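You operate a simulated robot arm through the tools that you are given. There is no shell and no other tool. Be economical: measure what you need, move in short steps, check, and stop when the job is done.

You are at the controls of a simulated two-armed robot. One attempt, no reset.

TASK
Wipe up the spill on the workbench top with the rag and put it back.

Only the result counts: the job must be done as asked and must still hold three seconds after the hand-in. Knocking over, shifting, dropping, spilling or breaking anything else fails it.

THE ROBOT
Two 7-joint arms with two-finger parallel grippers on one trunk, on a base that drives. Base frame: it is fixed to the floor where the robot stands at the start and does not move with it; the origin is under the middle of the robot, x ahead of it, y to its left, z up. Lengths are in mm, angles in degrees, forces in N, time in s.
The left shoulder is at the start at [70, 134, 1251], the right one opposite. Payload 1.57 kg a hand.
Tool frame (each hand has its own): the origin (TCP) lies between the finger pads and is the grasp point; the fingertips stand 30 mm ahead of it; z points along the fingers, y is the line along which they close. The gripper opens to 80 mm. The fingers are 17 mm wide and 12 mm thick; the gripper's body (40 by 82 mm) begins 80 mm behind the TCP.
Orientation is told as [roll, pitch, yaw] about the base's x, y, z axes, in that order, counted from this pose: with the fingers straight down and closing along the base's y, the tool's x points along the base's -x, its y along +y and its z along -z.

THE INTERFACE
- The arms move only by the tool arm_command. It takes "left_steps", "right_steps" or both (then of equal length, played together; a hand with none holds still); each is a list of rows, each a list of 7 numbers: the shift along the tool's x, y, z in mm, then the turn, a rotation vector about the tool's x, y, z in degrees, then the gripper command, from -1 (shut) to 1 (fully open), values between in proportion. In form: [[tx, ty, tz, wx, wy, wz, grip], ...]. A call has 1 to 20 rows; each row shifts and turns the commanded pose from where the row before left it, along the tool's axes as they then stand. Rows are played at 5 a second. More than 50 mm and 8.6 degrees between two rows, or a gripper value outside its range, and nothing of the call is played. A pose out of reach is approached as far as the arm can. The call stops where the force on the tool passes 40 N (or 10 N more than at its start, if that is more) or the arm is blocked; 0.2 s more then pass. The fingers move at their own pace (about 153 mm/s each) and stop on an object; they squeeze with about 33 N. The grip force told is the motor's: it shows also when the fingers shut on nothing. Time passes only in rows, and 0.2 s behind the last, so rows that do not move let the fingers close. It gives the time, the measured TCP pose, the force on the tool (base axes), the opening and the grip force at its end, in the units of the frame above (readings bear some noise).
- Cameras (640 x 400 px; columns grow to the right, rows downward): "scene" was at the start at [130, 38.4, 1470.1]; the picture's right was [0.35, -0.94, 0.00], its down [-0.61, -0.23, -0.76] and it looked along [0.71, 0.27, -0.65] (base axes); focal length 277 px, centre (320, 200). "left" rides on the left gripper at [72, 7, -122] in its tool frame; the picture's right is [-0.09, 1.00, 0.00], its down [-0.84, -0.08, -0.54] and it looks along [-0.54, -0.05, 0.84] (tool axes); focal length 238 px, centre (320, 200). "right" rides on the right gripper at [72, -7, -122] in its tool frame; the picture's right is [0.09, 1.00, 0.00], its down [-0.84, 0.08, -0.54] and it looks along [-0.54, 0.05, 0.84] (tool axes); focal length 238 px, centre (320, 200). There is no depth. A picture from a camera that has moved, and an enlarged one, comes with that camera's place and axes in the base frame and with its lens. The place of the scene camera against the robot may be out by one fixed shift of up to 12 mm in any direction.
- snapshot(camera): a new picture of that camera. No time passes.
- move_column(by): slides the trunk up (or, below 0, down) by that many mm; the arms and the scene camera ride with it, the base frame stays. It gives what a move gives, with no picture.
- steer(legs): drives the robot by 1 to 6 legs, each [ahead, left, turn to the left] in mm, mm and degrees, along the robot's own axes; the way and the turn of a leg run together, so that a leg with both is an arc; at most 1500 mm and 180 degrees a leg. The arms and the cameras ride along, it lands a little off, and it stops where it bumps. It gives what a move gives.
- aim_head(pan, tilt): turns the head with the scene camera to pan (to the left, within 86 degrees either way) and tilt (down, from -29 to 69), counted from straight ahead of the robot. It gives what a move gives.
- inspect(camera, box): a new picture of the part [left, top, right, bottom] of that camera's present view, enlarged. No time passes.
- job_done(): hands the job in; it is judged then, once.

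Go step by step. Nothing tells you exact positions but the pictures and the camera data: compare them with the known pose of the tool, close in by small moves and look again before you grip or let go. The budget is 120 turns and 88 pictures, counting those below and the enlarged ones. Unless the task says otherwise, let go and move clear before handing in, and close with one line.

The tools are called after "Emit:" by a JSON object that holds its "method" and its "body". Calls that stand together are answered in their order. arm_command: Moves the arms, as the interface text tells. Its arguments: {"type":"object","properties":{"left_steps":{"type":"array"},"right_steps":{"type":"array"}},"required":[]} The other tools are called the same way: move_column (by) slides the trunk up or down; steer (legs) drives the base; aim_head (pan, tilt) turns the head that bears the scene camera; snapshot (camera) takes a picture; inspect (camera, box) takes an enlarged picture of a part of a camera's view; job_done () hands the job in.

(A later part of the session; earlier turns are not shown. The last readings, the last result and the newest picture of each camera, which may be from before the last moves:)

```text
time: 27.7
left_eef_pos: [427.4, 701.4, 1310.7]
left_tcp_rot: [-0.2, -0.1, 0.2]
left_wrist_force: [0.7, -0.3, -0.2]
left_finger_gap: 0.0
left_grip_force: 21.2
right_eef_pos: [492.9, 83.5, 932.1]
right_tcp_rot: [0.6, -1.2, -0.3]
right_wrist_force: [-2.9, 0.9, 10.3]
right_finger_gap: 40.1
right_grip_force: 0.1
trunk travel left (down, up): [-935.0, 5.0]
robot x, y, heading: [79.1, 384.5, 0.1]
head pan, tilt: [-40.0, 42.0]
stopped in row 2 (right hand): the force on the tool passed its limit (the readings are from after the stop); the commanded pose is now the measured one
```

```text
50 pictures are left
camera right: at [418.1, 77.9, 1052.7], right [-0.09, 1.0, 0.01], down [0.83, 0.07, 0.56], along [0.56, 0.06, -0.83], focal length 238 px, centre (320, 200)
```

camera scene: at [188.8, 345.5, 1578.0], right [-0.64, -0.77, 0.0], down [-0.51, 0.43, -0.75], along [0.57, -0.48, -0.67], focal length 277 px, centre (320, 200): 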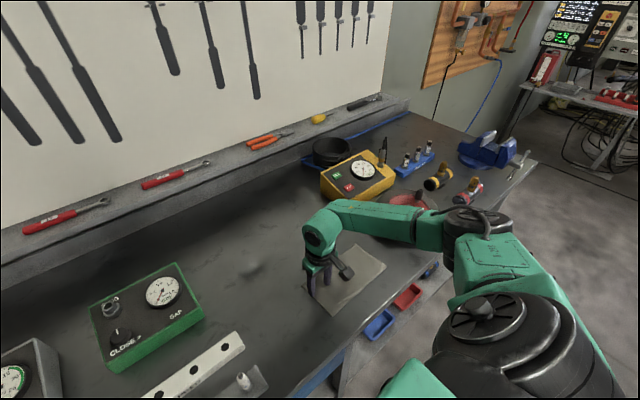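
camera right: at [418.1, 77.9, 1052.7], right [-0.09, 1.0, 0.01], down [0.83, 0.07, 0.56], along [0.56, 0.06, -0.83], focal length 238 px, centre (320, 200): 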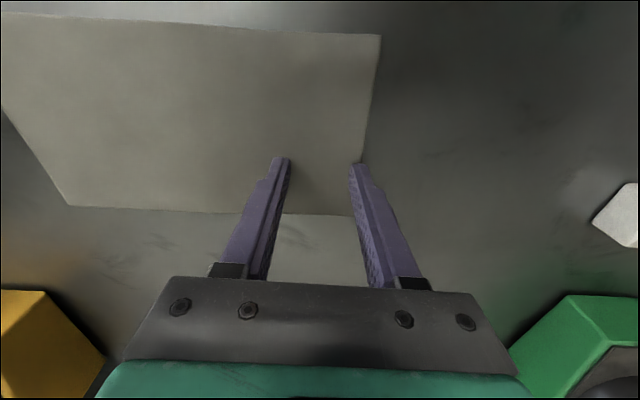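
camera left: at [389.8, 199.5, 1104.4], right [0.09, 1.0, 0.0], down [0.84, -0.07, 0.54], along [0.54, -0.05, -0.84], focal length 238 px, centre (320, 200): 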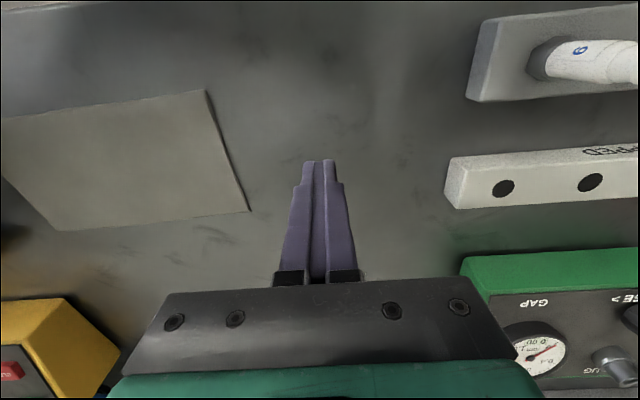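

It stopped at the same height with a different arm posture, so it is the fingertips touching the rag: the surface is really at z ≈ 900 (this also makes the earlier views agree). That puts the rag at x 409–537, y −110…110 and the spill at about x 624–692, y 166–240. I'll shift inward on the rag and touch down again.

Emit:
{"method": "arm_command", "body": {"right_steps": [[0, 0, -10, 0, 0, 0, 0], [15, -30, 0, 0, 0, 0, 0], [0, 0, 6, 0, 0, 0, 0], [0, 0, 4, 0, 0, 0, 0]]}}

Emit:
{"method": "snapshot", "body": {"camera": "right"}}

```text
time: 28.7
left_eef_pos: [429.0, 700.6, 1310.5]
left_tcp_rot: [0.0, -0.1, 0.2]
left_wrist_force: [-0.8, -0.2, 0.1]
left_finger_gap: 0.2
left_grip_force: 20.9
right_eef_pos: [482.0, 53.9, 932.3]
right_tcp_rot: [0.5, -1.3, -0.3]
right_wrist_force: [2.2, -1.0, 11.3]
right_finger_gap: 40.6
right_grip_force: 0.4
trunk travel left (down, up): [-935.0, 5.0]
robot x, y, heading: [80.3, 390.1, 0.1]
head pan, tilt: [-40.0, 42.0]
```

```text
49 pictures are left
camera right: at [405.2, 48.1, 1052.3], right [-0.09, 1.0, 0.01], down [0.82, 0.07, 0.56], along [0.56, 0.05, -0.83], focal length 238 px, centre (320, 200)
```

right: 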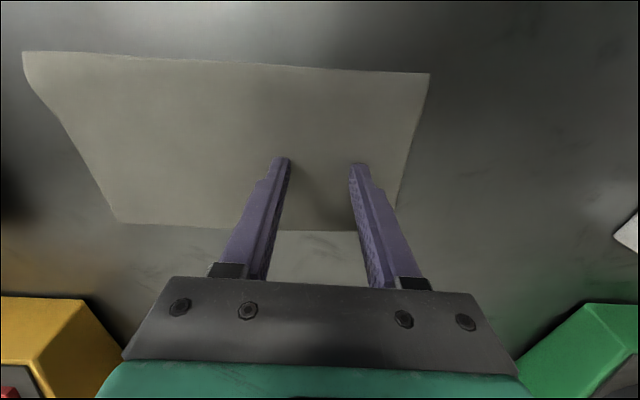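

Fingertips rest on the rag with about 11 N. Now close to pinch it.

Emit:
{"method": "arm_command", "body": {"right_steps": [[0, 0, 0, 0, 0, 0, -0.5], [0, 0, 0, 0, 0, 0, -1], [0, 0, 0, 0, 0, 0, -1], [0, 0, 0, 0, 0, 0, -1]]}}

Emit:
{"method": "snapshot", "body": {"camera": "right"}}

```text
time: 29.7
left_eef_pos: [428.3, 701.4, 1309.7]
left_tcp_rot: [-0.1, -0.1, 0.2]
left_wrist_force: [0.4, -0.5, 0.2]
left_finger_gap: 0.0
left_grip_force: 21.0
right_eef_pos: [479.4, 53.2, 931.8]
right_tcp_rot: [0.5, -1.2, -0.3]
right_wrist_force: [2.3, -3.3, 24.0]
right_finger_gap: 3.3
right_grip_force: 23.8
trunk travel left (down, up): [-935.0, 5.0]
robot x, y, heading: [77.6, 388.1, 0.4]
head pan, tilt: [-40.0, 42.0]
```

```text
48 pictures are left
camera right: at [404.4, 47.9, 1052.2], right [-0.09, 1.0, 0.01], down [0.83, 0.07, 0.56], along [0.56, 0.05, -0.83], focal length 238 px, centre (320, 200)
```

right: 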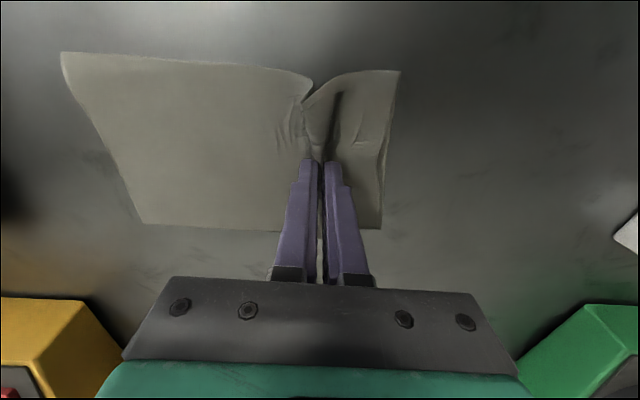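

The rag is cloth and is now pinched (gap 3.3 mm). I ease up 3 mm and drag it across the bench to the spill.

Emit:
{"method": "arm_command", "body": {"right_steps": [[0, 0, -3, 0, 0, 0, -1], [-15, 12, 0, 0, 0, 0, -1], [-15, 12, 0, 0, 0, 0, -1], [-15, 12, 0, 0, 0, 0, -1], [-15, 12, 0, 0, 0, 0, -1], [-15, 12, 0, 0, 0, 0, -1], [-15, 12, 0, 0, 0, 0, -1]]}}

Emit:
{"method": "snapshot", "body": {"camera": "right"}}

Emit:
{"method": "snapshot", "body": {"camera": "scene"}}

```text
time: 31.3
left_eef_pos: [432.2, 698.6, 1309.3]
left_tcp_rot: [0.0, 0.0, 0.2]
left_wrist_force: [0.5, 0.2, -0.7]
left_finger_gap: 0.0
left_grip_force: 21.1
right_eef_pos: [571.3, 125.8, 935.0]
right_tcp_rot: [0.6, -0.9, -0.3]
right_wrist_force: [-0.7, 0.0, -0.5]
right_finger_gap: 3.2
right_grip_force: 24.5
trunk travel left (down, up): [-935.0, 5.0]
robot x, y, heading: [78.2, 389.5, 0.2]
head pan, tilt: [-40.0, 42.0]
```

```text
47 pictures are left
camera right: at [496.3, 119.1, 1055.2], right [-0.09, 1.0, 0.01], down [0.83, 0.07, 0.56], along [0.55, 0.06, -0.83], focal length 238 px, centre (320, 200)
```

right: 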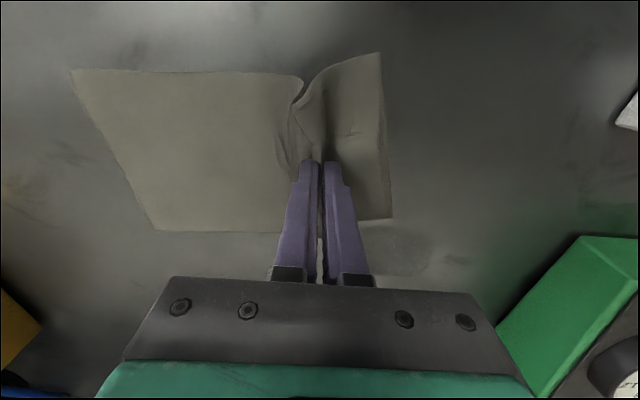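

```text
46 pictures are left
camera scene: at [193.8, 344.2, 1577.5], right [-0.64, -0.77, 0.0], down [-0.51, 0.43, -0.74], along [0.57, -0.48, -0.67], focal length 277 px, centre (320, 200)
```

scene: 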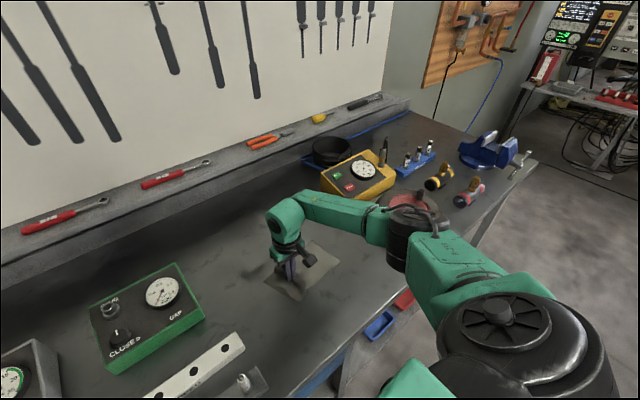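

Dragging works and the spill is visible just ahead at ≈(650, 203). I continue onto it with light pressure.

Emit:
{"method": "arm_command", "body": {"right_steps": [[-12, 11, 2, 0, 0, 0, -1], [-12, 11, 0, 0, 0, 0, -1], [-12, 11, 0, 0, 0, 0, -1], [-12, 11, 0, 0, 0, 0, -1], [-12, 11, 0, 0, 0, 0, -1], [-12, 11, 0, 0, 0, 0, -1], [-8, 11, 0, 0, 0, 0, -1]]}}

Emit:
{"method": "snapshot", "body": {"camera": "right"}}

```text
time: 32.9
left_eef_pos: [430.7, 698.8, 1310.2]
left_tcp_rot: [0.1, 0.1, 0.2]
left_wrist_force: [-0.3, -0.1, 0.4]
left_finger_gap: 0.2
left_grip_force: 21.4
right_eef_pos: [630.1, 188.1, 938.5]
right_tcp_rot: [0.4, -1.1, -0.4]
right_wrist_force: [-0.7, 0.4, -0.4]
right_finger_gap: 3.0
right_grip_force: 24.2
right hand out of reach, approached as far as the arm can: row 5, 6, 7
trunk travel left (down, up): [-935.0, 5.0]
robot x, y, heading: [78.7, 389.8, 0.2]
head pan, tilt: [-40.0, 42.0]
```

```text
45 pictures are left
camera right: at [554.0, 182.0, 1058.9], right [-0.09, 1.0, 0.01], down [0.83, 0.07, 0.56], along [0.56, 0.05, -0.83], focal length 238 px, centre (320, 200)
```

right: 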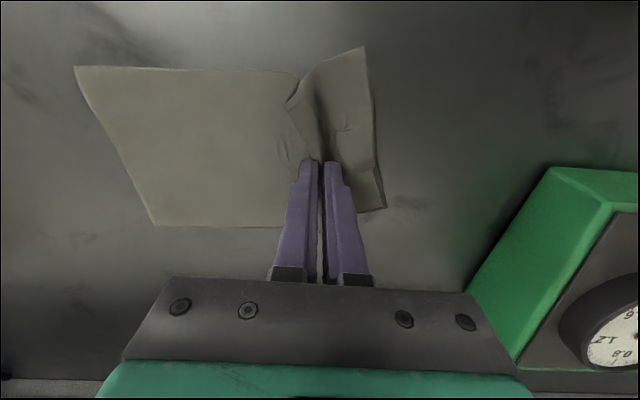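

The raised trunk costs reach. I draw the hand back slightly, then bring the base 40 mm forward (that far was safe before).

Emit:
{"method": "arm_command", "body": {"right_steps": [[15, -8, 0, 0, 0, 0, -1], [15, -8, 0, 0, 0, 0, -1]]}}

Emit:
{"method": "steer", "body": {"legs": [[40, -20, 0]]}}

```text
time: 33.5
left_eef_pos: [429.8, 697.7, 1310.3]
left_tcp_rot: [0.1, -0.2, 0.2]
left_wrist_force: [0.1, -0.2, 0.4]
left_finger_gap: 0.0
left_grip_force: 21.3
right_eef_pos: [598.2, 171.8, 937.9]
right_tcp_rot: [0.6, -1.0, -0.3]
right_wrist_force: [0.0, -0.1, 1.5]
right_finger_gap: 3.3
right_grip_force: 24.0
trunk travel left (down, up): [-935.0, 5.0]
robot x, y, heading: [78.9, 387.5, 0.1]
head pan, tilt: [-40.0, 42.0]
```

```text
time: 34.4
left_eef_pos: [463.8, 685.5, 1310.1]
left_tcp_rot: [-0.2, -0.4, 0.2]
left_wrist_force: [-0.9, 0.3, -1.3]
left_finger_gap: 0.0
left_grip_force: 21.5
right_eef_pos: [633.7, 156.1, 941.7]
right_tcp_rot: [0.3, -1.2, -0.2]
right_wrist_force: [0.4, 0.9, 0.9]
right_finger_gap: 2.8
right_grip_force: 24.7
trunk travel left (down, up): [-935.0, 5.0]
robot x, y, heading: [115.2, 369.3, 0.1]
head pan, tilt: [-40.0, 42.0]
```

Now I press down and sweep back and forth over the spill.

Emit:
{"method": "arm_command", "body": {"right_steps": [[0, 0, 4, 0, 0, 0, -1], [0, 0, 3, 0, 0, 0, -1], [-5, 12, 1, 0, 0, 0, -1], [-5, 12, 0, 0, 0, 0, -1], [-5, 12, 0, 0, 0, 0, -1], [-5, 12, 0, 0, 0, 0, -1], [0, 12, 0, 0, 0, 0, -1], [0, 12, 0, 0, 0, 0, -1], [0, 12, 0, 0, 0, 0, -1], [0, 12, 0, 0, 0, 0, -1]]}}

Emit:
{"method": "snapshot", "body": {"camera": "right"}}

```text
time: 36.6
left_eef_pos: [466.9, 678.9, 1310.9]
left_tcp_rot: [0.0, -0.2, 0.2]
left_wrist_force: [-0.8, 1.3, 0.5]
left_finger_gap: 0.0
left_grip_force: 21.2
right_eef_pos: [658.7, 246.6, 933.0]
right_tcp_rot: [0.6, -1.1, -0.2]
right_wrist_force: [-0.2, -7.0, 17.4]
right_finger_gap: 2.7
right_grip_force: 24.4
trunk travel left (down, up): [-935.0, 5.0]
robot x, y, heading: [114.4, 367.6, 0.1]
head pan, tilt: [-40.0, 42.0]
```

```text
44 pictures are left
camera right: at [582.2, 241.0, 1053.0], right [-0.09, 1.0, 0.01], down [0.83, 0.07, 0.56], along [0.56, 0.06, -0.83], focal length 238 px, centre (320, 200)
```

right: 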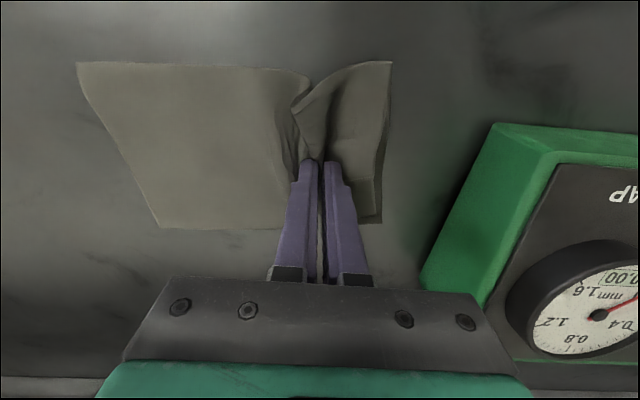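

Good contact (17 N). A few more strokes covering the front and back of the patch.

Emit:
{"method": "arm_command", "body": {"right_steps": [[5, -14, 0, 0, 0, 0, -1], [5, -14, 0, 0, 0, 0, -1], [5, -14, 0, 0, 0, 0, -1], [5, -14, 0, 0, 0, 0, -1], [5, -14, 0, 0, 0, 0, -1], [5, -14, 0, 0, 0, 0, -1], [-13, 0, 0, 0, 0, 0, -1], [-13, 0, 0, 0, 0, 0, -1], [-13, 3, 0, 0, 0, 0, -1], [0, 14, 0, 0, 0, 0, -1], [0, 14, 0, 0, 0, 0, -1], [0, 14, 0, 0, 0, 0, -1], [0, 14, 0, 0, 0, 0, -1], [0, 12, 0, 0, 0, 0, -1], [0, 12, 0, 0, 0, 0, -1]]}}

Emit:
{"method": "arm_command", "body": {"right_steps": [[5, -14, 0, 0, 0, 0, -1], [5, -14, 0, 0, 0, 0, -1], [5, -14, 0, 0, 0, 0, -1], [5, -14, 0, 0, 0, 0, -1], [5, -14, 0, 0, 0, 0, -1], [5, -14, 0, 0, 0, 0, -1], [10, -14, 0, 0, 0, 0, -1], [10, -14, 0, 0, 0, 0, -1], [15, -12, 0, 0, 0, 0, -1], [15, -12, 0, 0, 0, 0, -1], [15, -12, 0, 0, 0, 0, -1]]}}

Emit:
{"method": "snapshot", "body": {"camera": "right"}}

Emit:
{"method": "aim_head", "body": {"pan": -15, "tilt": 52}}

Emit:
{"method": "snapshot", "body": {"camera": "scene"}}

```text
time: 39.8
left_eef_pos: [467.5, 679.3, 1310.8]
left_tcp_rot: [-0.1, -0.2, 0.2]
left_wrist_force: [-0.4, -0.2, 0.7]
left_finger_gap: 0.0
left_grip_force: 21.3
right_eef_pos: [665.7, 248.2, 932.6]
right_tcp_rot: [0.5, -1.1, -0.3]
right_wrist_force: [0.3, -4.7, 16.3]
right_finger_gap: 2.8
right_grip_force: 24.2
trunk travel left (down, up): [-935.0, 5.0]
robot x, y, heading: [117.0, 367.4, 0.1]
head pan, tilt: [-40.0, 42.0]
```

```text
time: 42.2
left_eef_pos: [467.5, 683.8, 1309.7]
left_tcp_rot: [-0.2, -0.2, 0.2]
left_wrist_force: [-0.8, 0.0, 0.3]
left_finger_gap: 0.0
left_grip_force: 21.5
right_eef_pos: [574.1, 102.6, 931.8]
right_tcp_rot: [0.5, -1.4, -0.3]
right_wrist_force: [7.1, 5.7, 30.8]
right_finger_gap: 3.1
right_grip_force: 24.2
trunk travel left (down, up): [-935.0, 5.0]
robot x, y, heading: [120.0, 370.2, -0.4]
head pan, tilt: [-40.0, 42.0]
```

```text
43 pictures are left
camera right: at [497.1, 97.2, 1052.4], right [-0.09, 1.0, 0.01], down [0.82, 0.07, 0.56], along [0.56, 0.05, -0.83], focal length 238 px, centre (320, 200)
```

right: 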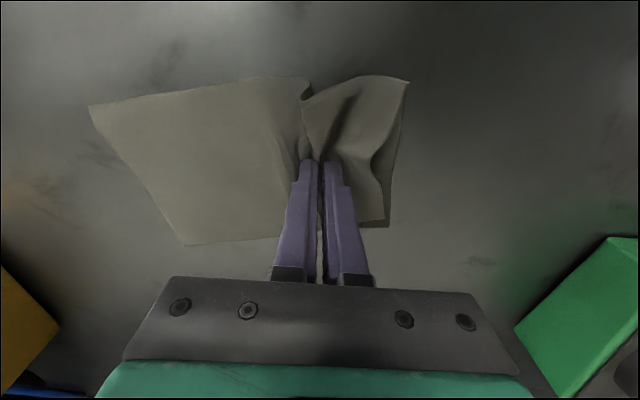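

```text
time: 43.1
left_eef_pos: [466.9, 683.9, 1309.9]
left_tcp_rot: [-0.2, -0.1, 0.1]
left_wrist_force: [0.7, 0.4, -0.6]
left_finger_gap: 0.0
left_grip_force: 21.2
right_eef_pos: [573.3, 104.1, 931.8]
right_tcp_rot: [0.6, -1.4, -0.3]
right_wrist_force: [5.9, 3.1, 33.7]
right_finger_gap: 3.1
right_grip_force: 24.1
trunk travel left (down, up): [-935.0, 5.0]
robot x, y, heading: [116.6, 366.0, -0.2]
head pan, tilt: [-15.0, 52.0]
```

```text
42 pictures are left
camera scene: at [236.8, 362.8, 1564.2], right [-0.26, -0.97, 0.0], down [-0.76, 0.2, -0.62], along [0.6, -0.16, -0.79], focal length 277 px, centre (320, 200)
```

scene: 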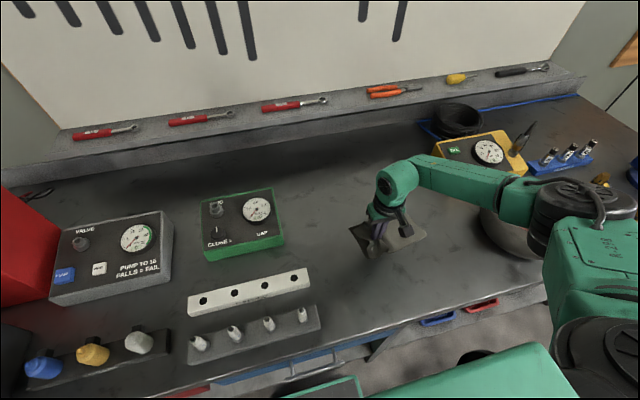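

Check whether the spill area at about pixel (421,248) of the right view is clean.

Emit:
{"method": "inspect", "body": {"camera": "right", "box": [360, 190, 520, 290]}}

Emit:
{"method": "inspect", "body": {"camera": "scene", "box": [280, 160, 440, 260]}}

```text
4.00 times, centred on (440, 240) of right
camera zoom: at [497.2, 97.4, 1052.4], right [-0.09, 1.0, 0.01], down [0.82, 0.07, 0.56], along [0.56, 0.05, -0.83], focal length 953 px, centre (-160, 40)
```

zoom: 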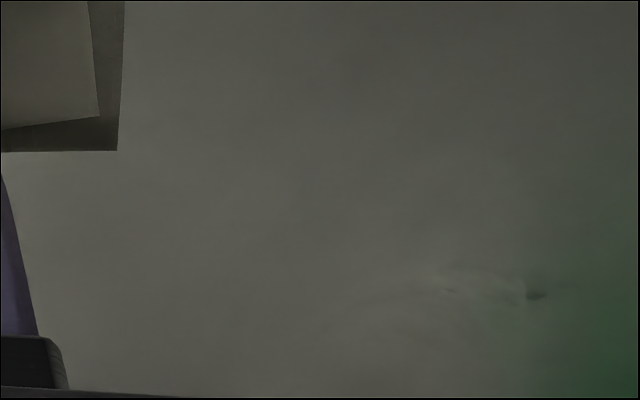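

```text
4.00 times, centred on (360, 210) of scene
camera zoom: at [236.8, 362.8, 1564.2], right [-0.26, -0.97, 0.0], down [-0.76, 0.2, -0.62], along [0.6, -0.16, -0.79], focal length 1107 px, centre (160, 160)
```

zoom: 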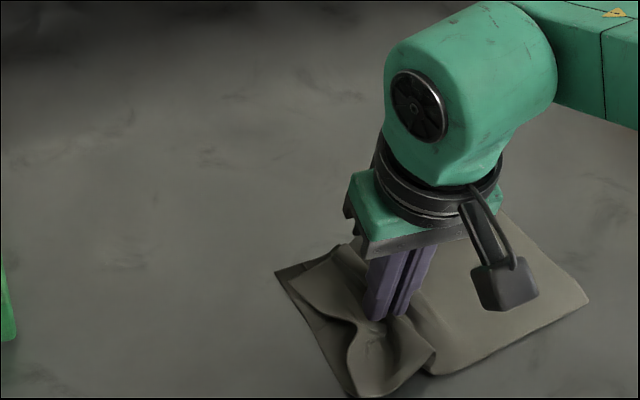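

The spill area looks clean; only the old smudge at (655, 268) remains. Now I lift the rag and carry it back, planning to lay it out with a trailing +y motion ending where I pinched it (480, 53).

Emit:
{"method": "arm_command", "body": {"right_steps": [[0, 0, -20, 0, 0, 0, -1], [0, 0, -25, 0, 0, 0, -1], [0, 0, -25, 0, 0, 0, -1], [0, 0, -20, 0, 0, 0, -1], [20, -20, 0, 0, 0, 0, -1], [20, -20, 0, 0, 0, 0, -1], [20, -20, 0, 0, 0, 0, -1], [20, -20, 0, 0, 0, 0, -1], [13, -20, 0, 0, 0, 0, -1]]}}

Emit:
{"method": "snapshot", "body": {"camera": "right"}}

Emit:
{"method": "snapshot", "body": {"camera": "scene"}}

```text
time: 45.1
left_eef_pos: [469.3, 678.6, 1310.0]
left_tcp_rot: [0.1, -0.2, 0.2]
left_wrist_force: [0.2, -0.7, 0.5]
left_finger_gap: 0.0
left_grip_force: 21.6
right_eef_pos: [476.7, 0.4, 1015.7]
right_tcp_rot: [0.5, -1.0, -0.1]
right_wrist_force: [-0.1, 0.5, 0.4]
right_finger_gap: 2.9
right_grip_force: 24.4
trunk travel left (down, up): [-935.0, 5.0]
robot x, y, heading: [115.4, 368.2, -0.0]
head pan, tilt: [-15.0, 52.0]
```

```text
39 pictures are left
camera right: at [402.0, -6.5, 1135.7], right [-0.09, 1.0, 0.01], down [0.83, 0.07, 0.56], along [0.55, 0.06, -0.83], focal length 238 px, centre (320, 200)
```

right: 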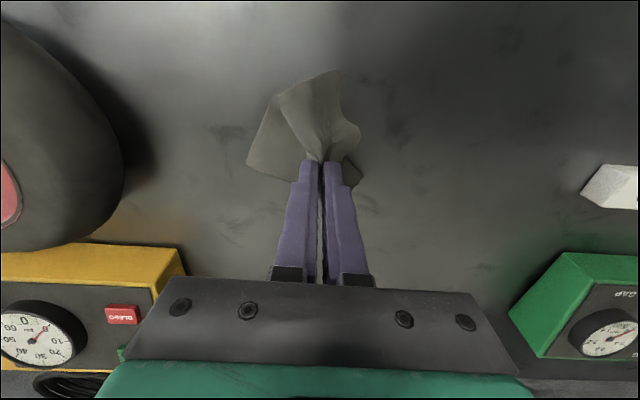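

```text
38 pictures are left
camera scene: at [239.8, 357.2, 1563.8], right [-0.26, -0.97, 0.0], down [-0.76, 0.2, -0.62], along [0.6, -0.16, -0.79], focal length 277 px, centre (320, 200)
```

scene: 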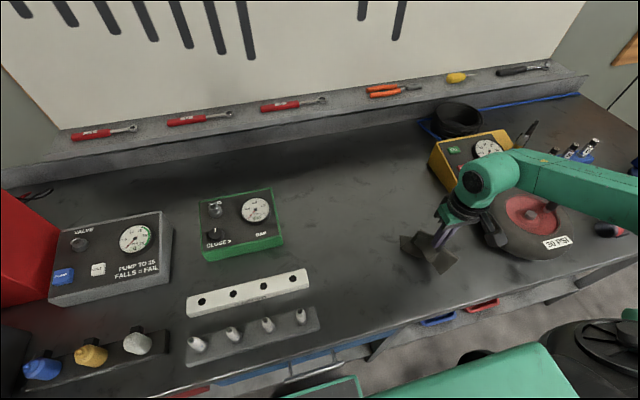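

The spill is gone from this view too. Now lay the rag down: over to y ≈ −60, then down with a trailing +y motion.

Emit:
{"method": "arm_command", "body": {"right_steps": [[0, -20, 0, 0, 0, 0, -1], [0, -20, 0, 0, 0, 0, -1], [0, -20, 0, 0, 0, 0, -1], [0, 5, 15, 0, 0, 0, -1], [0, 12, 12, 0, 0, 0, -1], [0, 14, 12, 0, 0, 0, -1], [0, 14, 10, 0, 0, 0, -1], [0, 15, 10, 0, 0, 0, -1], [0, 15, 8, 0, 0, 0, -1], [0, 15, 6, 0, 0, 0, -1], [0, 15, 5, 0, 0, 0, -1], [0, 10, 2, 0, 0, 0, -1]]}}

Emit:
{"method": "snapshot", "body": {"camera": "right"}}

Emit:
{"method": "inspect", "body": {"camera": "scene", "box": [320, 170, 560, 320]}}

```text
time: 47.7
left_eef_pos: [471.5, 679.8, 1309.0]
left_tcp_rot: [0.1, -0.1, 0.2]
left_wrist_force: [0.8, 0.3, -0.4]
left_finger_gap: 0.2
left_grip_force: 21.7
right_eef_pos: [479.1, 106.4, 938.0]
right_tcp_rot: [0.5, -0.9, -0.2]
right_wrist_force: [0.8, 0.1, 0.8]
right_finger_gap: 2.9
right_grip_force: 23.7
right hand out of reach, approached as far as the arm can: row 1, 2, 3
trunk travel left (down, up): [-935.0, 5.0]
robot x, y, heading: [119.0, 370.4, 0.1]
head pan, tilt: [-15.0, 52.0]
```

```text
37 pictures are left
camera right: at [403.4, 100.7, 1058.7], right [-0.09, 1.0, 0.01], down [0.83, 0.07, 0.56], along [0.55, 0.06, -0.83], focal length 238 px, centre (320, 200)
```

right: 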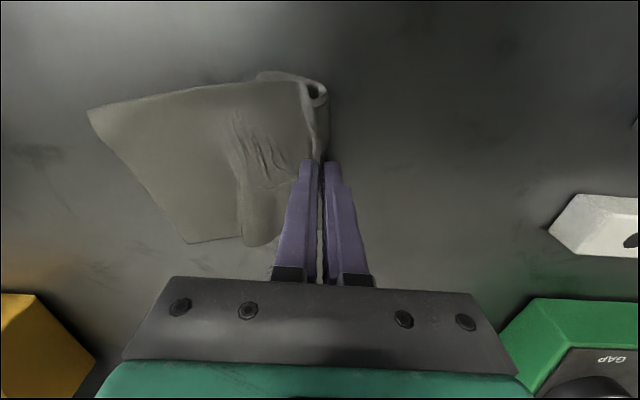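

```text
2.67 times, centred on (440, 245) of scene
camera zoom: at [241.1, 358.3, 1563.7], right [-0.26, -0.97, 0.0], down [-0.76, 0.2, -0.62], along [0.59, -0.16, -0.79], focal length 738 px, centre (0, 80)
```

zoom: 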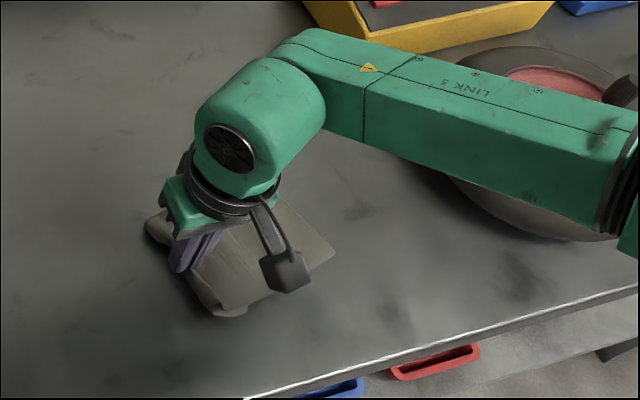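

The right arm was at its reach limit, so the rag landed too far left (≈86 mm) with its left flap tucked under. I'll release here, then re-grip its right end with the left hand from a base position further right and pull it back to place.

Emit:
{"method": "arm_command", "body": {"right_steps": [[0, 0, 3, 0, 0, 0, -1], [0, 0, 0, 0, 0, 0, -0.3], [0, 0, 0, 0, 0, 0, -0.3], [0, 0, -20, 0, 0, 0, -0.3], [0, 0, -40, 0, 0, 0, -0.3], [0, 0, -45, 0, 0, 0, -0.3], [0, 0, -45, 0, 0, 0, -0.3], [0, 0, -45, 0, 0, 0, -0.3], [0, 0, -45, 0, 0, 0, -0.3], [0, 0, -45, 0, 0, 0, -0.3]]}}

Emit:
{"method": "snapshot", "body": {"camera": "right"}}

Emit:
{"method": "snapshot", "body": {"camera": "scene"}}

```text
time: 49.9
left_eef_pos: [471.1, 679.0, 1309.0]
left_tcp_rot: [0.0, 0.0, 0.2]
left_wrist_force: [-0.2, -0.3, 1.7]
left_finger_gap: 0.0
left_grip_force: 21.7
right_eef_pos: [474.0, 103.0, 1221.2]
right_tcp_rot: [0.5, -0.9, -0.2]
right_wrist_force: [0.5, -0.5, -0.6]
right_finger_gap: 28.0
right_grip_force: 0.1
trunk travel left (down, up): [-935.0, 5.0]
robot x, y, heading: [118.6, 366.1, 0.4]
head pan, tilt: [-15.0, 52.0]
```

```text
35 pictures are left
camera right: at [400.2, 97.0, 1342.9], right [-0.09, 1.0, 0.01], down [0.83, 0.07, 0.56], along [0.55, 0.06, -0.83], focal length 238 px, centre (320, 200)
```

right: 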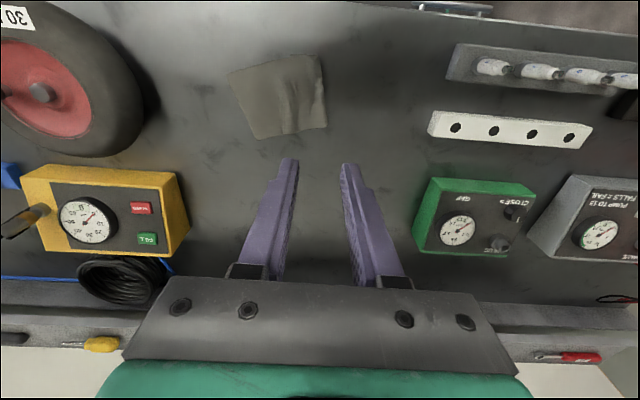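

```text
34 pictures are left
camera scene: at [241.1, 358.4, 1563.7], right [-0.26, -0.97, 0.0], down [-0.76, 0.2, -0.62], along [0.59, -0.16, -0.79], focal length 277 px, centre (320, 200)
```

scene: 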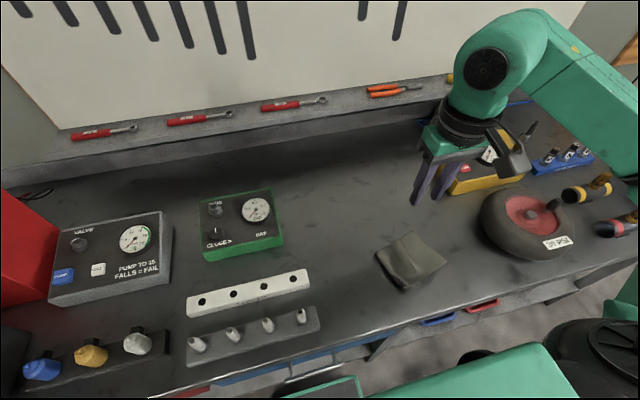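

The rag is released at about y −20…100 and the spill area looks clear. Now drive right ~540 mm with both hands high, so the left hand can take the rag.

Emit:
{"method": "steer", "body": {"legs": [[-10, -270, 0], [0, -270, 0]]}}

Emit:
{"method": "aim_head", "body": {"pan": 15, "tilt": 50}}

Emit:
{"method": "snapshot", "body": {"camera": "scene"}}

Emit:
{"method": "snapshot", "body": {"camera": "left"}}

```text
time: 53.3
left_eef_pos: [460.7, 138.2, 1309.2]
left_tcp_rot: [-0.1, 0.0, 0.0]
left_wrist_force: [-1.1, 0.2, 0.4]
left_finger_gap: 0.2
left_grip_force: 21.2
right_eef_pos: [462.3, -439.3, 1220.8]
right_tcp_rot: [0.4, -0.9, -0.3]
right_wrist_force: [0.7, -0.1, -0.5]
right_finger_gap: 28.2
right_grip_force: 0.1
trunk travel left (down, up): [-935.0, 5.0]
robot x, y, heading: [105.8, -172.2, 0.0]
head pan, tilt: [-15.0, 52.0]
```

```text
time: 54.3
left_eef_pos: [459.2, 134.5, 1309.7]
left_tcp_rot: [0.1, 0.1, 0.0]
left_wrist_force: [-0.2, 0.0, -0.4]
left_finger_gap: 0.1
left_grip_force: 21.0
right_eef_pos: [463.6, -441.5, 1221.9]
right_tcp_rot: [0.5, -1.0, -0.4]
right_wrist_force: [0.0, 0.6, 0.5]
right_finger_gap: 28.0
right_grip_force: 0.1
trunk travel left (down, up): [-935.0, 5.0]
robot x, y, heading: [104.5, -173.1, -0.2]
head pan, tilt: [15.0, 50.0]
```

```text
33 pictures are left
camera scene: at [231.2, -147.1, 1566.4], right [0.26, -0.97, 0.0], down [-0.74, -0.2, -0.64], along [0.62, 0.17, -0.77], focal length 277 px, centre (320, 200)
```

scene: 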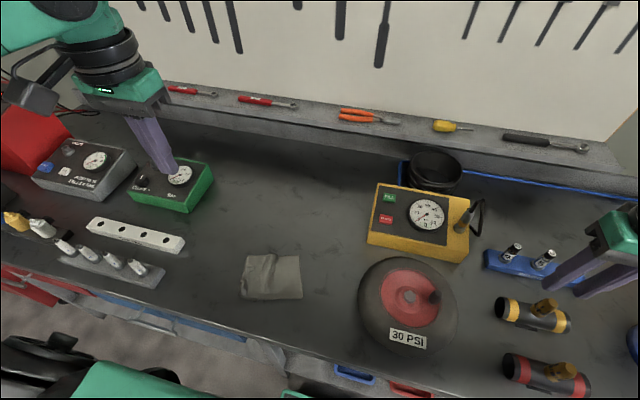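

```text
32 pictures are left
camera left: at [387.2, 140.9, 1430.9], right [0.09, 1.0, 0.0], down [0.84, -0.08, 0.54], along [0.54, -0.05, -0.84], focal length 238 px, centre (320, 200)
```

left: 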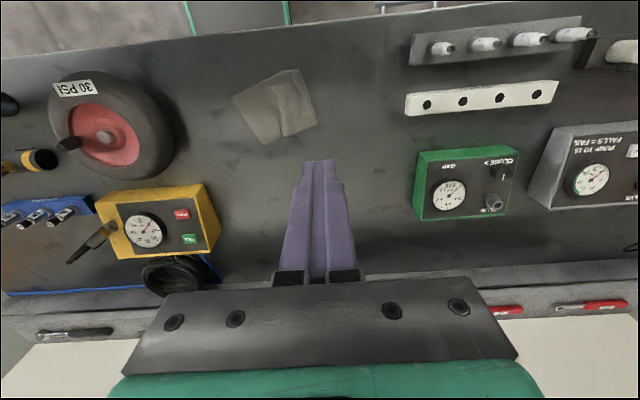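

The rag now lies around (493, 45), turned a little. I'll bring the left hand over its right end, about (505, 10), and look.

Emit:
{"method": "arm_command", "body": {"left_steps": [[-5, -15, 40, 0, 0, 0, -0.4], [-5, -15, 40, 0, 0, 0, -0.4], [-5, -15, 40, 0, 0, 0, -0.4], [-5, -15, 40, 0, 0, 0, -0.4], [-5, -15, 40, 0, 0, 0, -0.4], [-5, -15, 40, 0, 0, 0, -0.4], [-5, -15, 40, 0, 0, 0, -0.4], [-5, -15, 40, 0, 0, 0, -0.4], [-5, -5, 20, 0, 0, 0, -0.4]]}}

Emit:
{"method": "snapshot", "body": {"camera": "left"}}

Emit:
{"method": "snapshot", "body": {"camera": "scene"}}

```text
time: 56.3
left_eef_pos: [501.1, 13.8, 976.2]
left_tcp_rot: [-0.1, -0.1, 0.1]
left_wrist_force: [0.4, -0.3, -0.6]
left_finger_gap: 24.0
left_grip_force: 0.0
left hand out of reach, approached as far as the arm can: row 9
right_eef_pos: [462.4, -442.3, 1220.4]
right_tcp_rot: [0.6, -0.8, -0.4]
right_wrist_force: [-0.9, 0.4, 0.2]
right_finger_gap: 28.0
right_grip_force: 0.0
trunk travel left (down, up): [-935.0, 5.0]
robot x, y, heading: [107.7, -173.7, -0.1]
head pan, tilt: [15.0, 50.0]
```

```text
31 pictures are left
camera left: at [428.5, 19.7, 1098.0], right [0.09, 1.0, 0.0], down [0.84, -0.08, 0.54], along [0.54, -0.05, -0.84], focal length 238 px, centre (320, 200)
```

left: 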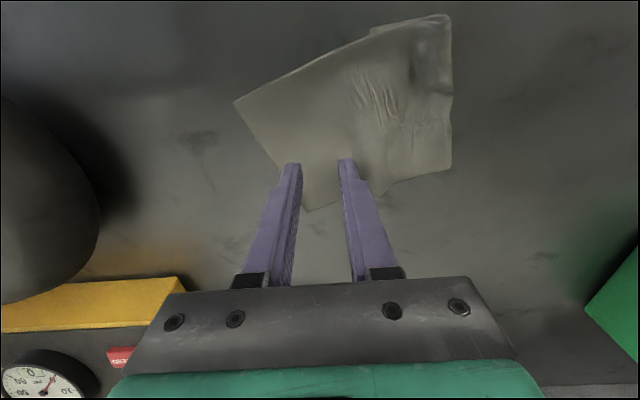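

```text
30 pictures are left
camera scene: at [231.7, -146.8, 1566.3], right [0.26, -0.97, 0.0], down [-0.74, -0.2, -0.64], along [0.62, 0.17, -0.77], focal length 277 px, centre (320, 200)
```

scene: 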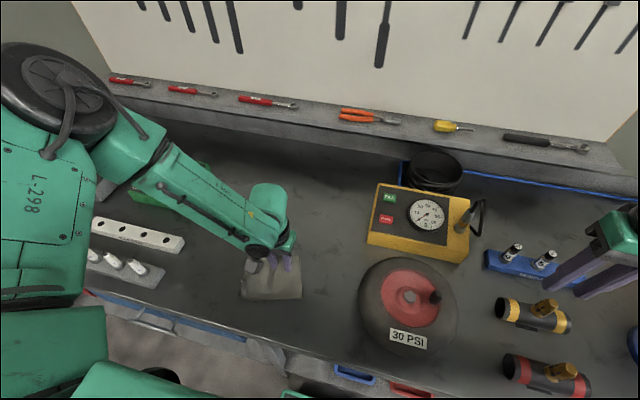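

The left arm is near its inner limit here. I raise it, tuck the right hand in, and drive 150 mm further right.

Emit:
{"method": "arm_command", "body": {"left_steps": [[0, 5, -30, 0, 0, 0, -0.4], [0, 0, -30, 0, 0, 0, -0.4], [0, 0, 0, 0, 0, 0, -0.4]], "right_steps": [[0, 40, 0, 0, 0, 0, -0.3], [0, 40, 0, 0, 0, 0, -0.3], [0, 40, 0, 0, 0, 0, -0.3]]}}

Emit:
{"method": "steer", "body": {"legs": [[0, -150, 0]]}}

Emit:
{"method": "arm_command", "body": {"left_steps": [[0, 35, 0, 0, 0, 0, -0.4], [0, 35, 0, 0, 0, 0, -0.4], [0, 35, 0, 0, 0, 0, -0.4], [0, 35, 20, 0, 0, 0, -0.4], [0, 0, 35, 0, 0, 0, -0.4]]}}

Emit:
{"method": "snapshot", "body": {"camera": "left"}}

```text
time: 57.1
left_eef_pos: [501.9, 22.0, 1037.9]
left_tcp_rot: [-0.1, 0.1, 0.0]
left_wrist_force: [0.1, -0.1, -1.2]
left_finger_gap: 23.9
left_grip_force: 0.1
right_eef_pos: [464.3, -318.7, 1222.2]
right_tcp_rot: [0.5, -0.9, -0.5]
right_wrist_force: [-0.4, 0.7, -0.3]
right_finger_gap: 27.7
right_grip_force: 0.1
trunk travel left (down, up): [-935.0, 5.0]
robot x, y, heading: [102.8, -172.8, -0.3]
head pan, tilt: [15.0, 50.0]
```

```text
time: 58.5
left_eef_pos: [501.5, -130.0, 1037.6]
left_tcp_rot: [-0.1, 0.0, 0.1]
left_wrist_force: [-1.0, 0.2, 0.0]
left_finger_gap: 24.3
left_grip_force: 0.1
right_eef_pos: [464.5, -470.5, 1222.7]
right_tcp_rot: [0.4, -0.8, -0.3]
right_wrist_force: [1.1, 0.0, 0.3]
right_finger_gap: 27.7
right_grip_force: 0.1
trunk travel left (down, up): [-935.0, 5.0]
robot x, y, heading: [106.6, -328.9, -0.2]
head pan, tilt: [15.0, 50.0]
```

```text
time: 59.7
left_eef_pos: [502.6, 9.1, 979.8]
left_tcp_rot: [-0.1, 0.1, 0.0]
left_wrist_force: [-0.5, 0.8, -0.6]
left_finger_gap: 24.1
left_grip_force: 0.1
right_eef_pos: [466.4, -472.8, 1222.4]
right_tcp_rot: [0.5, -0.9, -0.4]
right_wrist_force: [0.8, -0.1, -0.2]
right_finger_gap: 27.9
right_grip_force: 0.1
trunk travel left (down, up): [-935.0, 5.0]
robot x, y, heading: [107.8, -325.3, -0.1]
head pan, tilt: [15.0, 50.0]
```

```text
29 pictures are left
camera left: at [429.7, 14.9, 1101.5], right [0.09, 1.0, 0.0], down [0.84, -0.08, 0.54], along [0.54, -0.05, -0.84], focal length 238 px, centre (320, 200)
```

left: 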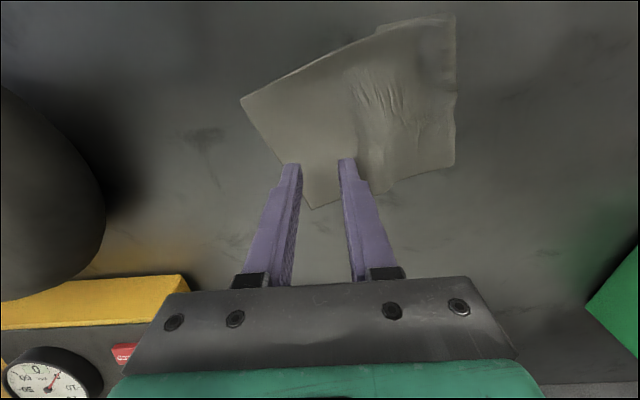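

The rag's right edge runs around (513, −29). I'll pinch ~20 mm inside that edge, lift high so the tucked flap falls free, then lay it out.

Emit:
{"method": "arm_command", "body": {"left_steps": [[-5, -13, 15, 0, 0, 0, -0.4], [0, 0, 15, 0, 0, 0, -0.4], [0, 0, 10, 0, 0, 0, -0.4], [0, 0, 5, 0, 0, 0, -0.4], [0, 0, 3, 0, 0, 0, -0.4]]}}

Emit:
{"method": "snapshot", "body": {"camera": "left"}}

```text
time: 60.9
left_eef_pos: [507.2, -3.6, 941.0]
left_tcp_rot: [0.3, -0.4, 0.1]
left_wrist_force: [-0.2, 0.4, -0.2]
left_finger_gap: 23.9
left_grip_force: 0.0
left hand out of reach, approached as far as the arm can: row 4
right_eef_pos: [463.1, -472.9, 1222.6]
right_tcp_rot: [0.6, -0.9, -0.3]
right_wrist_force: [-0.3, 0.7, -0.1]
right_finger_gap: 28.0
right_grip_force: 0.0
trunk travel left (down, up): [-935.0, 5.0]
robot x, y, heading: [107.8, -327.1, 0.2]
head pan, tilt: [15.0, 50.0]
```

```text
28 pictures are left
camera left: at [433.4, 1.8, 1061.1], right [0.09, 1.0, 0.0], down [0.83, -0.08, 0.55], along [0.55, -0.05, -0.84], focal length 238 px, centre (320, 200)
```

left: 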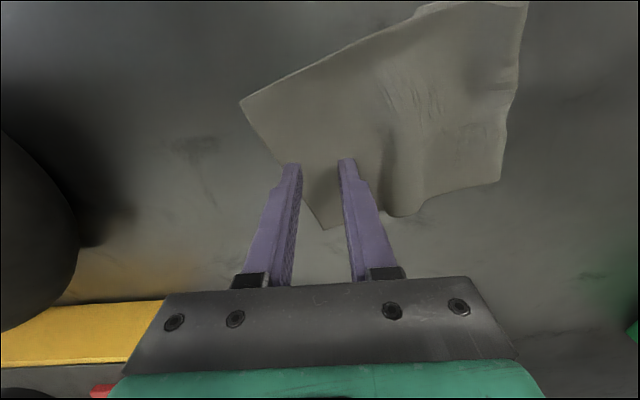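

Close, but the raised trunk limits downward reach. I raise the hand, lower the trunk 60 mm and descend again.

Emit:
{"method": "arm_command", "body": {"left_steps": [[5, 8, -30, 0, 0, 0, -0.4], [0, 0, -35, 0, 0, 0, -0.4]]}}

Emit:
{"method": "move_column", "body": {"by": -70}}

```text
time: 61.5
left_eef_pos: [500.8, 3.5, 1005.9]
left_tcp_rot: [-0.1, -0.1, 0.1]
left_wrist_force: [-0.3, -0.5, -0.1]
left_finger_gap: 24.0
left_grip_force: 0.0
right_eef_pos: [462.0, -472.1, 1223.6]
right_tcp_rot: [0.6, -1.1, -0.3]
right_wrist_force: [-0.6, -0.2, -1.1]
right_finger_gap: 27.9
right_grip_force: 0.1
trunk travel left (down, up): [-935.0, 5.0]
robot x, y, heading: [104.9, -327.1, 0.0]
head pan, tilt: [15.0, 50.0]
```

```text
time: 62.6
left_eef_pos: [502.2, 2.4, 935.0]
left_tcp_rot: [0.1, 0.0, 0.1]
left_wrist_force: [0.0, 0.3, 0.8]
left_finger_gap: 24.0
left_grip_force: 0.2
right_eef_pos: [464.1, -473.1, 1152.7]
right_tcp_rot: [0.7, -1.0, -0.3]
right_wrist_force: [0.3, -0.5, -0.2]
right_finger_gap: 27.8
right_grip_force: 0.0
trunk travel left (down, up): [-865.0, 75.0]
robot x, y, heading: [105.5, -327.4, 0.1]
head pan, tilt: [15.0, 50.0]
```

The hand is just above the rag. Down to contact and close.

Emit:
{"method": "arm_command", "body": {"left_steps": [[0, 0, 2, 0, 0, 0, -0.4], [0, 0, 2, 0, 0, 0, -0.4], [0, 0, 0, 0, 0, 0, -1], [0, 0, 0, 0, 0, 0, -1], [0, 0, 0, 0, 0, 0, -1]]}}

Emit:
{"method": "snapshot", "body": {"camera": "left"}}

```text
time: 63.8
left_eef_pos: [503.0, 1.0, 931.4]
left_tcp_rot: [0.1, -0.2, 0.2]
left_wrist_force: [1.0, 0.1, 16.6]
left_finger_gap: 1.9
left_grip_force: 23.7
right_eef_pos: [463.2, -475.2, 1152.9]
right_tcp_rot: [0.7, -1.0, -0.3]
right_wrist_force: [0.0, 0.9, 0.7]
right_finger_gap: 28.5
right_grip_force: 0.0
trunk travel left (down, up): [-865.0, 75.0]
robot x, y, heading: [106.8, -329.9, 0.0]
head pan, tilt: [15.0, 50.0]
```

```text
27 pictures are left
camera left: at [428.9, 7.5, 1052.7], right [0.09, 1.0, 0.0], down [0.83, -0.08, 0.54], along [0.54, -0.05, -0.84], focal length 238 px, centre (320, 200)
```

left: 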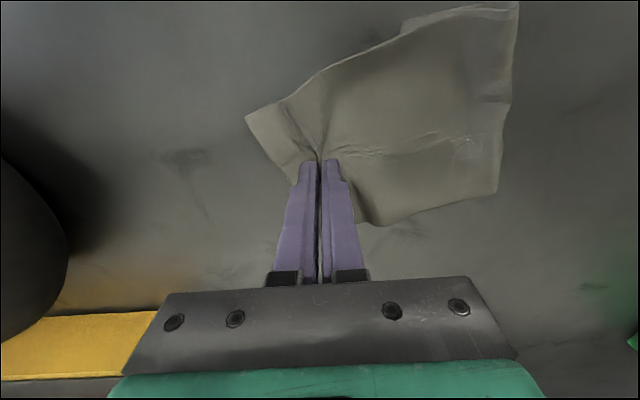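

Pinched (gap 1.9 mm). Lift it high, moving a little to +y, so it hangs free.

Emit:
{"method": "arm_command", "body": {"left_steps": [[0, 0, -20, 0, 0, 0, -1], [0, 5, -25, 0, 0, 0, -1], [0, 8, -30, 0, 0, 0, -1], [0, 8, -30, 0, 0, 0, -1], [0, 10, -30, 0, 0, 0, -1], [0, 10, -30, 0, 0, 0, -1], [0, 10, -30, 0, 0, 6, -1], [10, 9, -10, 0, 0, 6, -1], [10, 0, 0, 0, 0, 0, -1], [0, 0, 0, 0, 0, 0, -1]]}}

Emit:
{"method": "snapshot", "body": {"camera": "left"}}

Emit:
{"method": "snapshot", "body": {"camera": "scene"}}

```text
time: 66.0
left_eef_pos: [484.1, 64.0, 1135.5]
left_tcp_rot: [0.0, 0.0, -11.9]
left_wrist_force: [0.2, 0.0, 0.5]
left_finger_gap: 2.0
left_grip_force: 23.7
right_eef_pos: [464.4, -474.3, 1152.9]
right_tcp_rot: [0.5, -0.9, -0.2]
right_wrist_force: [-0.1, 0.1, -0.4]
right_finger_gap: 28.1
right_grip_force: 0.0
trunk travel left (down, up): [-865.0, 75.0]
robot x, y, heading: [112.8, -323.0, 0.1]
head pan, tilt: [15.0, 50.0]
```

```text
26 pictures are left
camera left: at [414.7, 84.5, 1256.5], right [0.3, 0.96, 0.0], down [0.8, -0.25, 0.54], along [0.52, -0.16, -0.84], focal length 238 px, centre (320, 200)
```

left: 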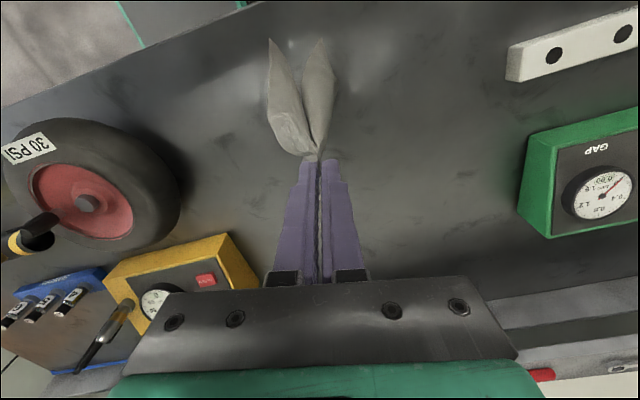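

```text
25 pictures are left
camera scene: at [231.7, -299.8, 1496.3], right [0.26, -0.97, 0.0], down [-0.74, -0.2, -0.64], along [0.62, 0.17, -0.77], focal length 277 px, centre (320, 200)
```

scene: 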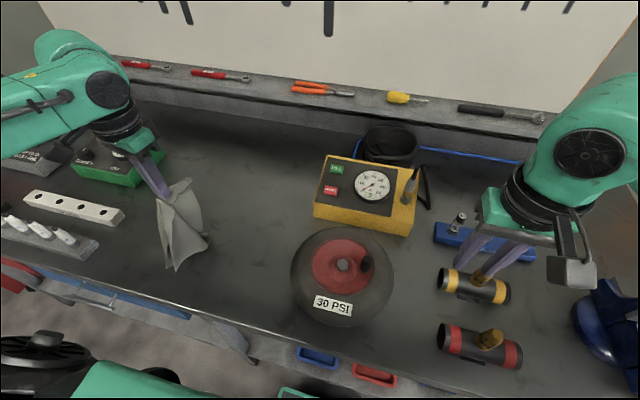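

It hangs fully unfolded. Now shift +y a bit and lay it by moving −y and down together, stopping above the end for a check.

Emit:
{"method": "arm_command", "body": {"left_steps": [[3.7, 17.6, 0, 0, 0, 0, -1], [3.7, 17.6, 0, 0, 0, 0, -1], [0, 0, 0, 0, 0, 0, -1], [-2.8, -13.1, 14.4, 0, 0, 0, -1], [-2.8, -13.1, 14.4, 0, 0, 0, -1], [-2.8, -13.1, 14.4, 0, 0, 0, -1], [-2.8, -13.1, 14.4, 0, 0, 0, -1], [-2.8, -13.1, 14.4, 0, 0, 0, -1], [-2.8, -13.1, 14.4, 0, 0, 0, -1], [-2.8, -13.1, 14.4, 0, 0, 0, -1], [-2.8, -13.1, 14.4, 0, 0, 0, -1], [-2.8, -13.1, 14.4, 0, 0, 0, -1]]}}

Emit:
{"method": "snapshot", "body": {"camera": "left"}}

Emit:
{"method": "snapshot", "body": {"camera": "scene"}}

```text
time: 68.6
left_eef_pos: [483.8, -19.4, 1005.2]
left_tcp_rot: [0.0, 0.0, -11.9]
left_wrist_force: [-0.3, 1.2, 0.3]
left_finger_gap: 2.2
left_grip_force: 23.2
right_eef_pos: [463.7, -473.7, 1153.2]
right_tcp_rot: [0.6, -0.9, -0.4]
right_wrist_force: [0.4, -0.2, 0.1]
right_finger_gap: 28.0
right_grip_force: 0.1
trunk travel left (down, up): [-865.0, 75.0]
robot x, y, heading: [106.3, -326.7, -0.3]
head pan, tilt: [15.0, 50.0]
```

```text
24 pictures are left
camera left: at [413.2, 2.3, 1126.9], right [0.29, 0.96, 0.0], down [0.8, -0.25, 0.54], along [0.52, -0.16, -0.84], focal length 238 px, centre (320, 200)
```

left: 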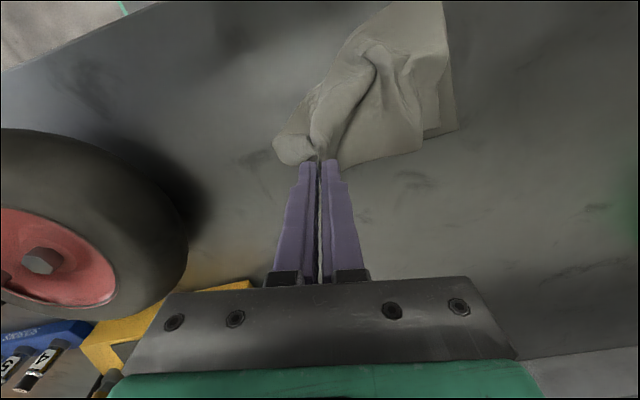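

```text
23 pictures are left
camera scene: at [231.5, -299.7, 1496.3], right [0.26, -0.97, 0.0], down [-0.74, -0.2, -0.64], along [0.62, 0.17, -0.77], focal length 277 px, centre (320, 200)
```

scene: 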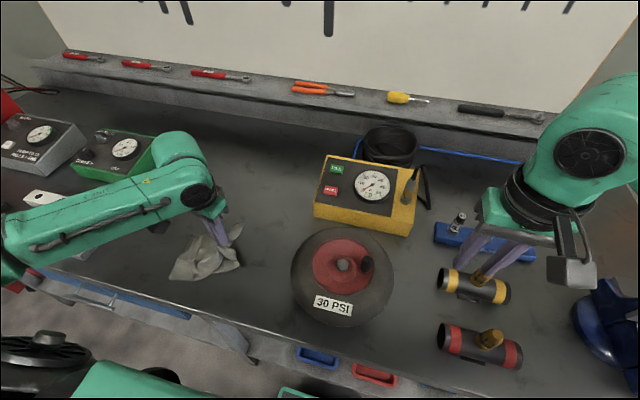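

Laying out well. I finish the move, going down to the bench and pulling to y ≈ −88.

Emit:
{"method": "arm_command", "body": {"left_steps": [[-2.8, -13.1, 14.4, 0, 0, 0, -1], [-2.8, -13.1, 14.4, 0, 0, 0, -1], [-2.8, -13.1, 14.4, 0, 0, 0, -1], [-2.8, -13.1, 14.4, 0, 0, 0, -1], [-2.8, -13.1, 10, 0, 0, 0, -1], [0, 0, 0, 0, 0, 0, -1]]}}

Emit:
{"method": "snapshot", "body": {"camera": "left"}}

Emit:
{"method": "snapshot", "body": {"camera": "scene"}}

```text
time: 70.0
left_eef_pos: [483.8, -85.1, 938.4]
left_tcp_rot: [0.1, 0.0, -12.0]
left_wrist_force: [-0.6, -0.9, -0.4]
left_finger_gap: 2.1
left_grip_force: 23.0
right_eef_pos: [464.2, -473.3, 1152.3]
right_tcp_rot: [0.6, -1.0, -0.3]
right_wrist_force: [0.5, 0.9, -0.1]
right_finger_gap: 27.9
right_grip_force: 0.0
trunk travel left (down, up): [-865.0, 75.0]
robot x, y, heading: [108.1, -329.0, 0.2]
head pan, tilt: [15.0, 50.0]
```

```text
22 pictures are left
camera left: at [413.0, -64.4, 1060.1], right [0.3, 0.96, 0.0], down [0.8, -0.25, 0.54], along [0.52, -0.16, -0.84], focal length 238 px, centre (320, 200)
```

left: 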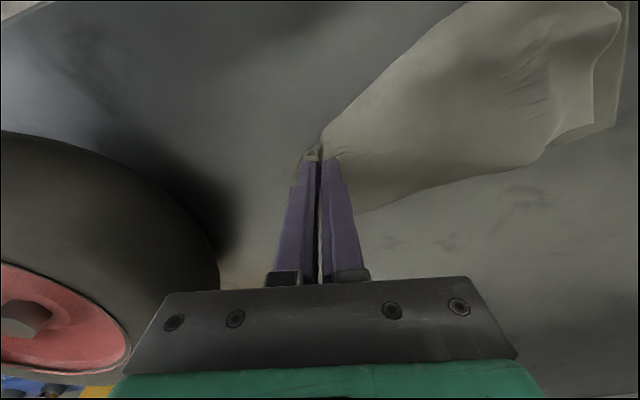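

```text
21 pictures are left
camera scene: at [230.9, -299.2, 1496.4], right [0.26, -0.97, 0.0], down [-0.74, -0.2, -0.64], along [0.62, 0.17, -0.77], focal length 277 px, centre (320, 200)
```

scene: 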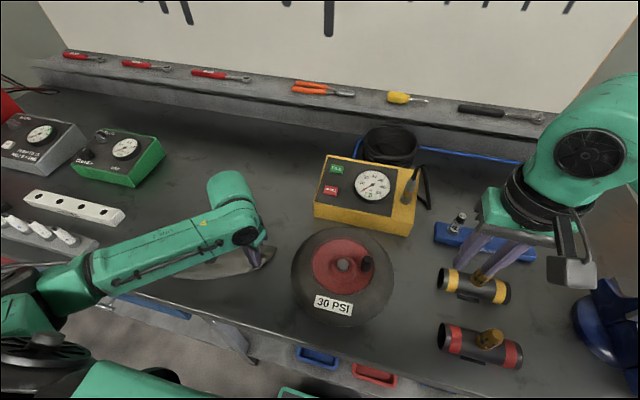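

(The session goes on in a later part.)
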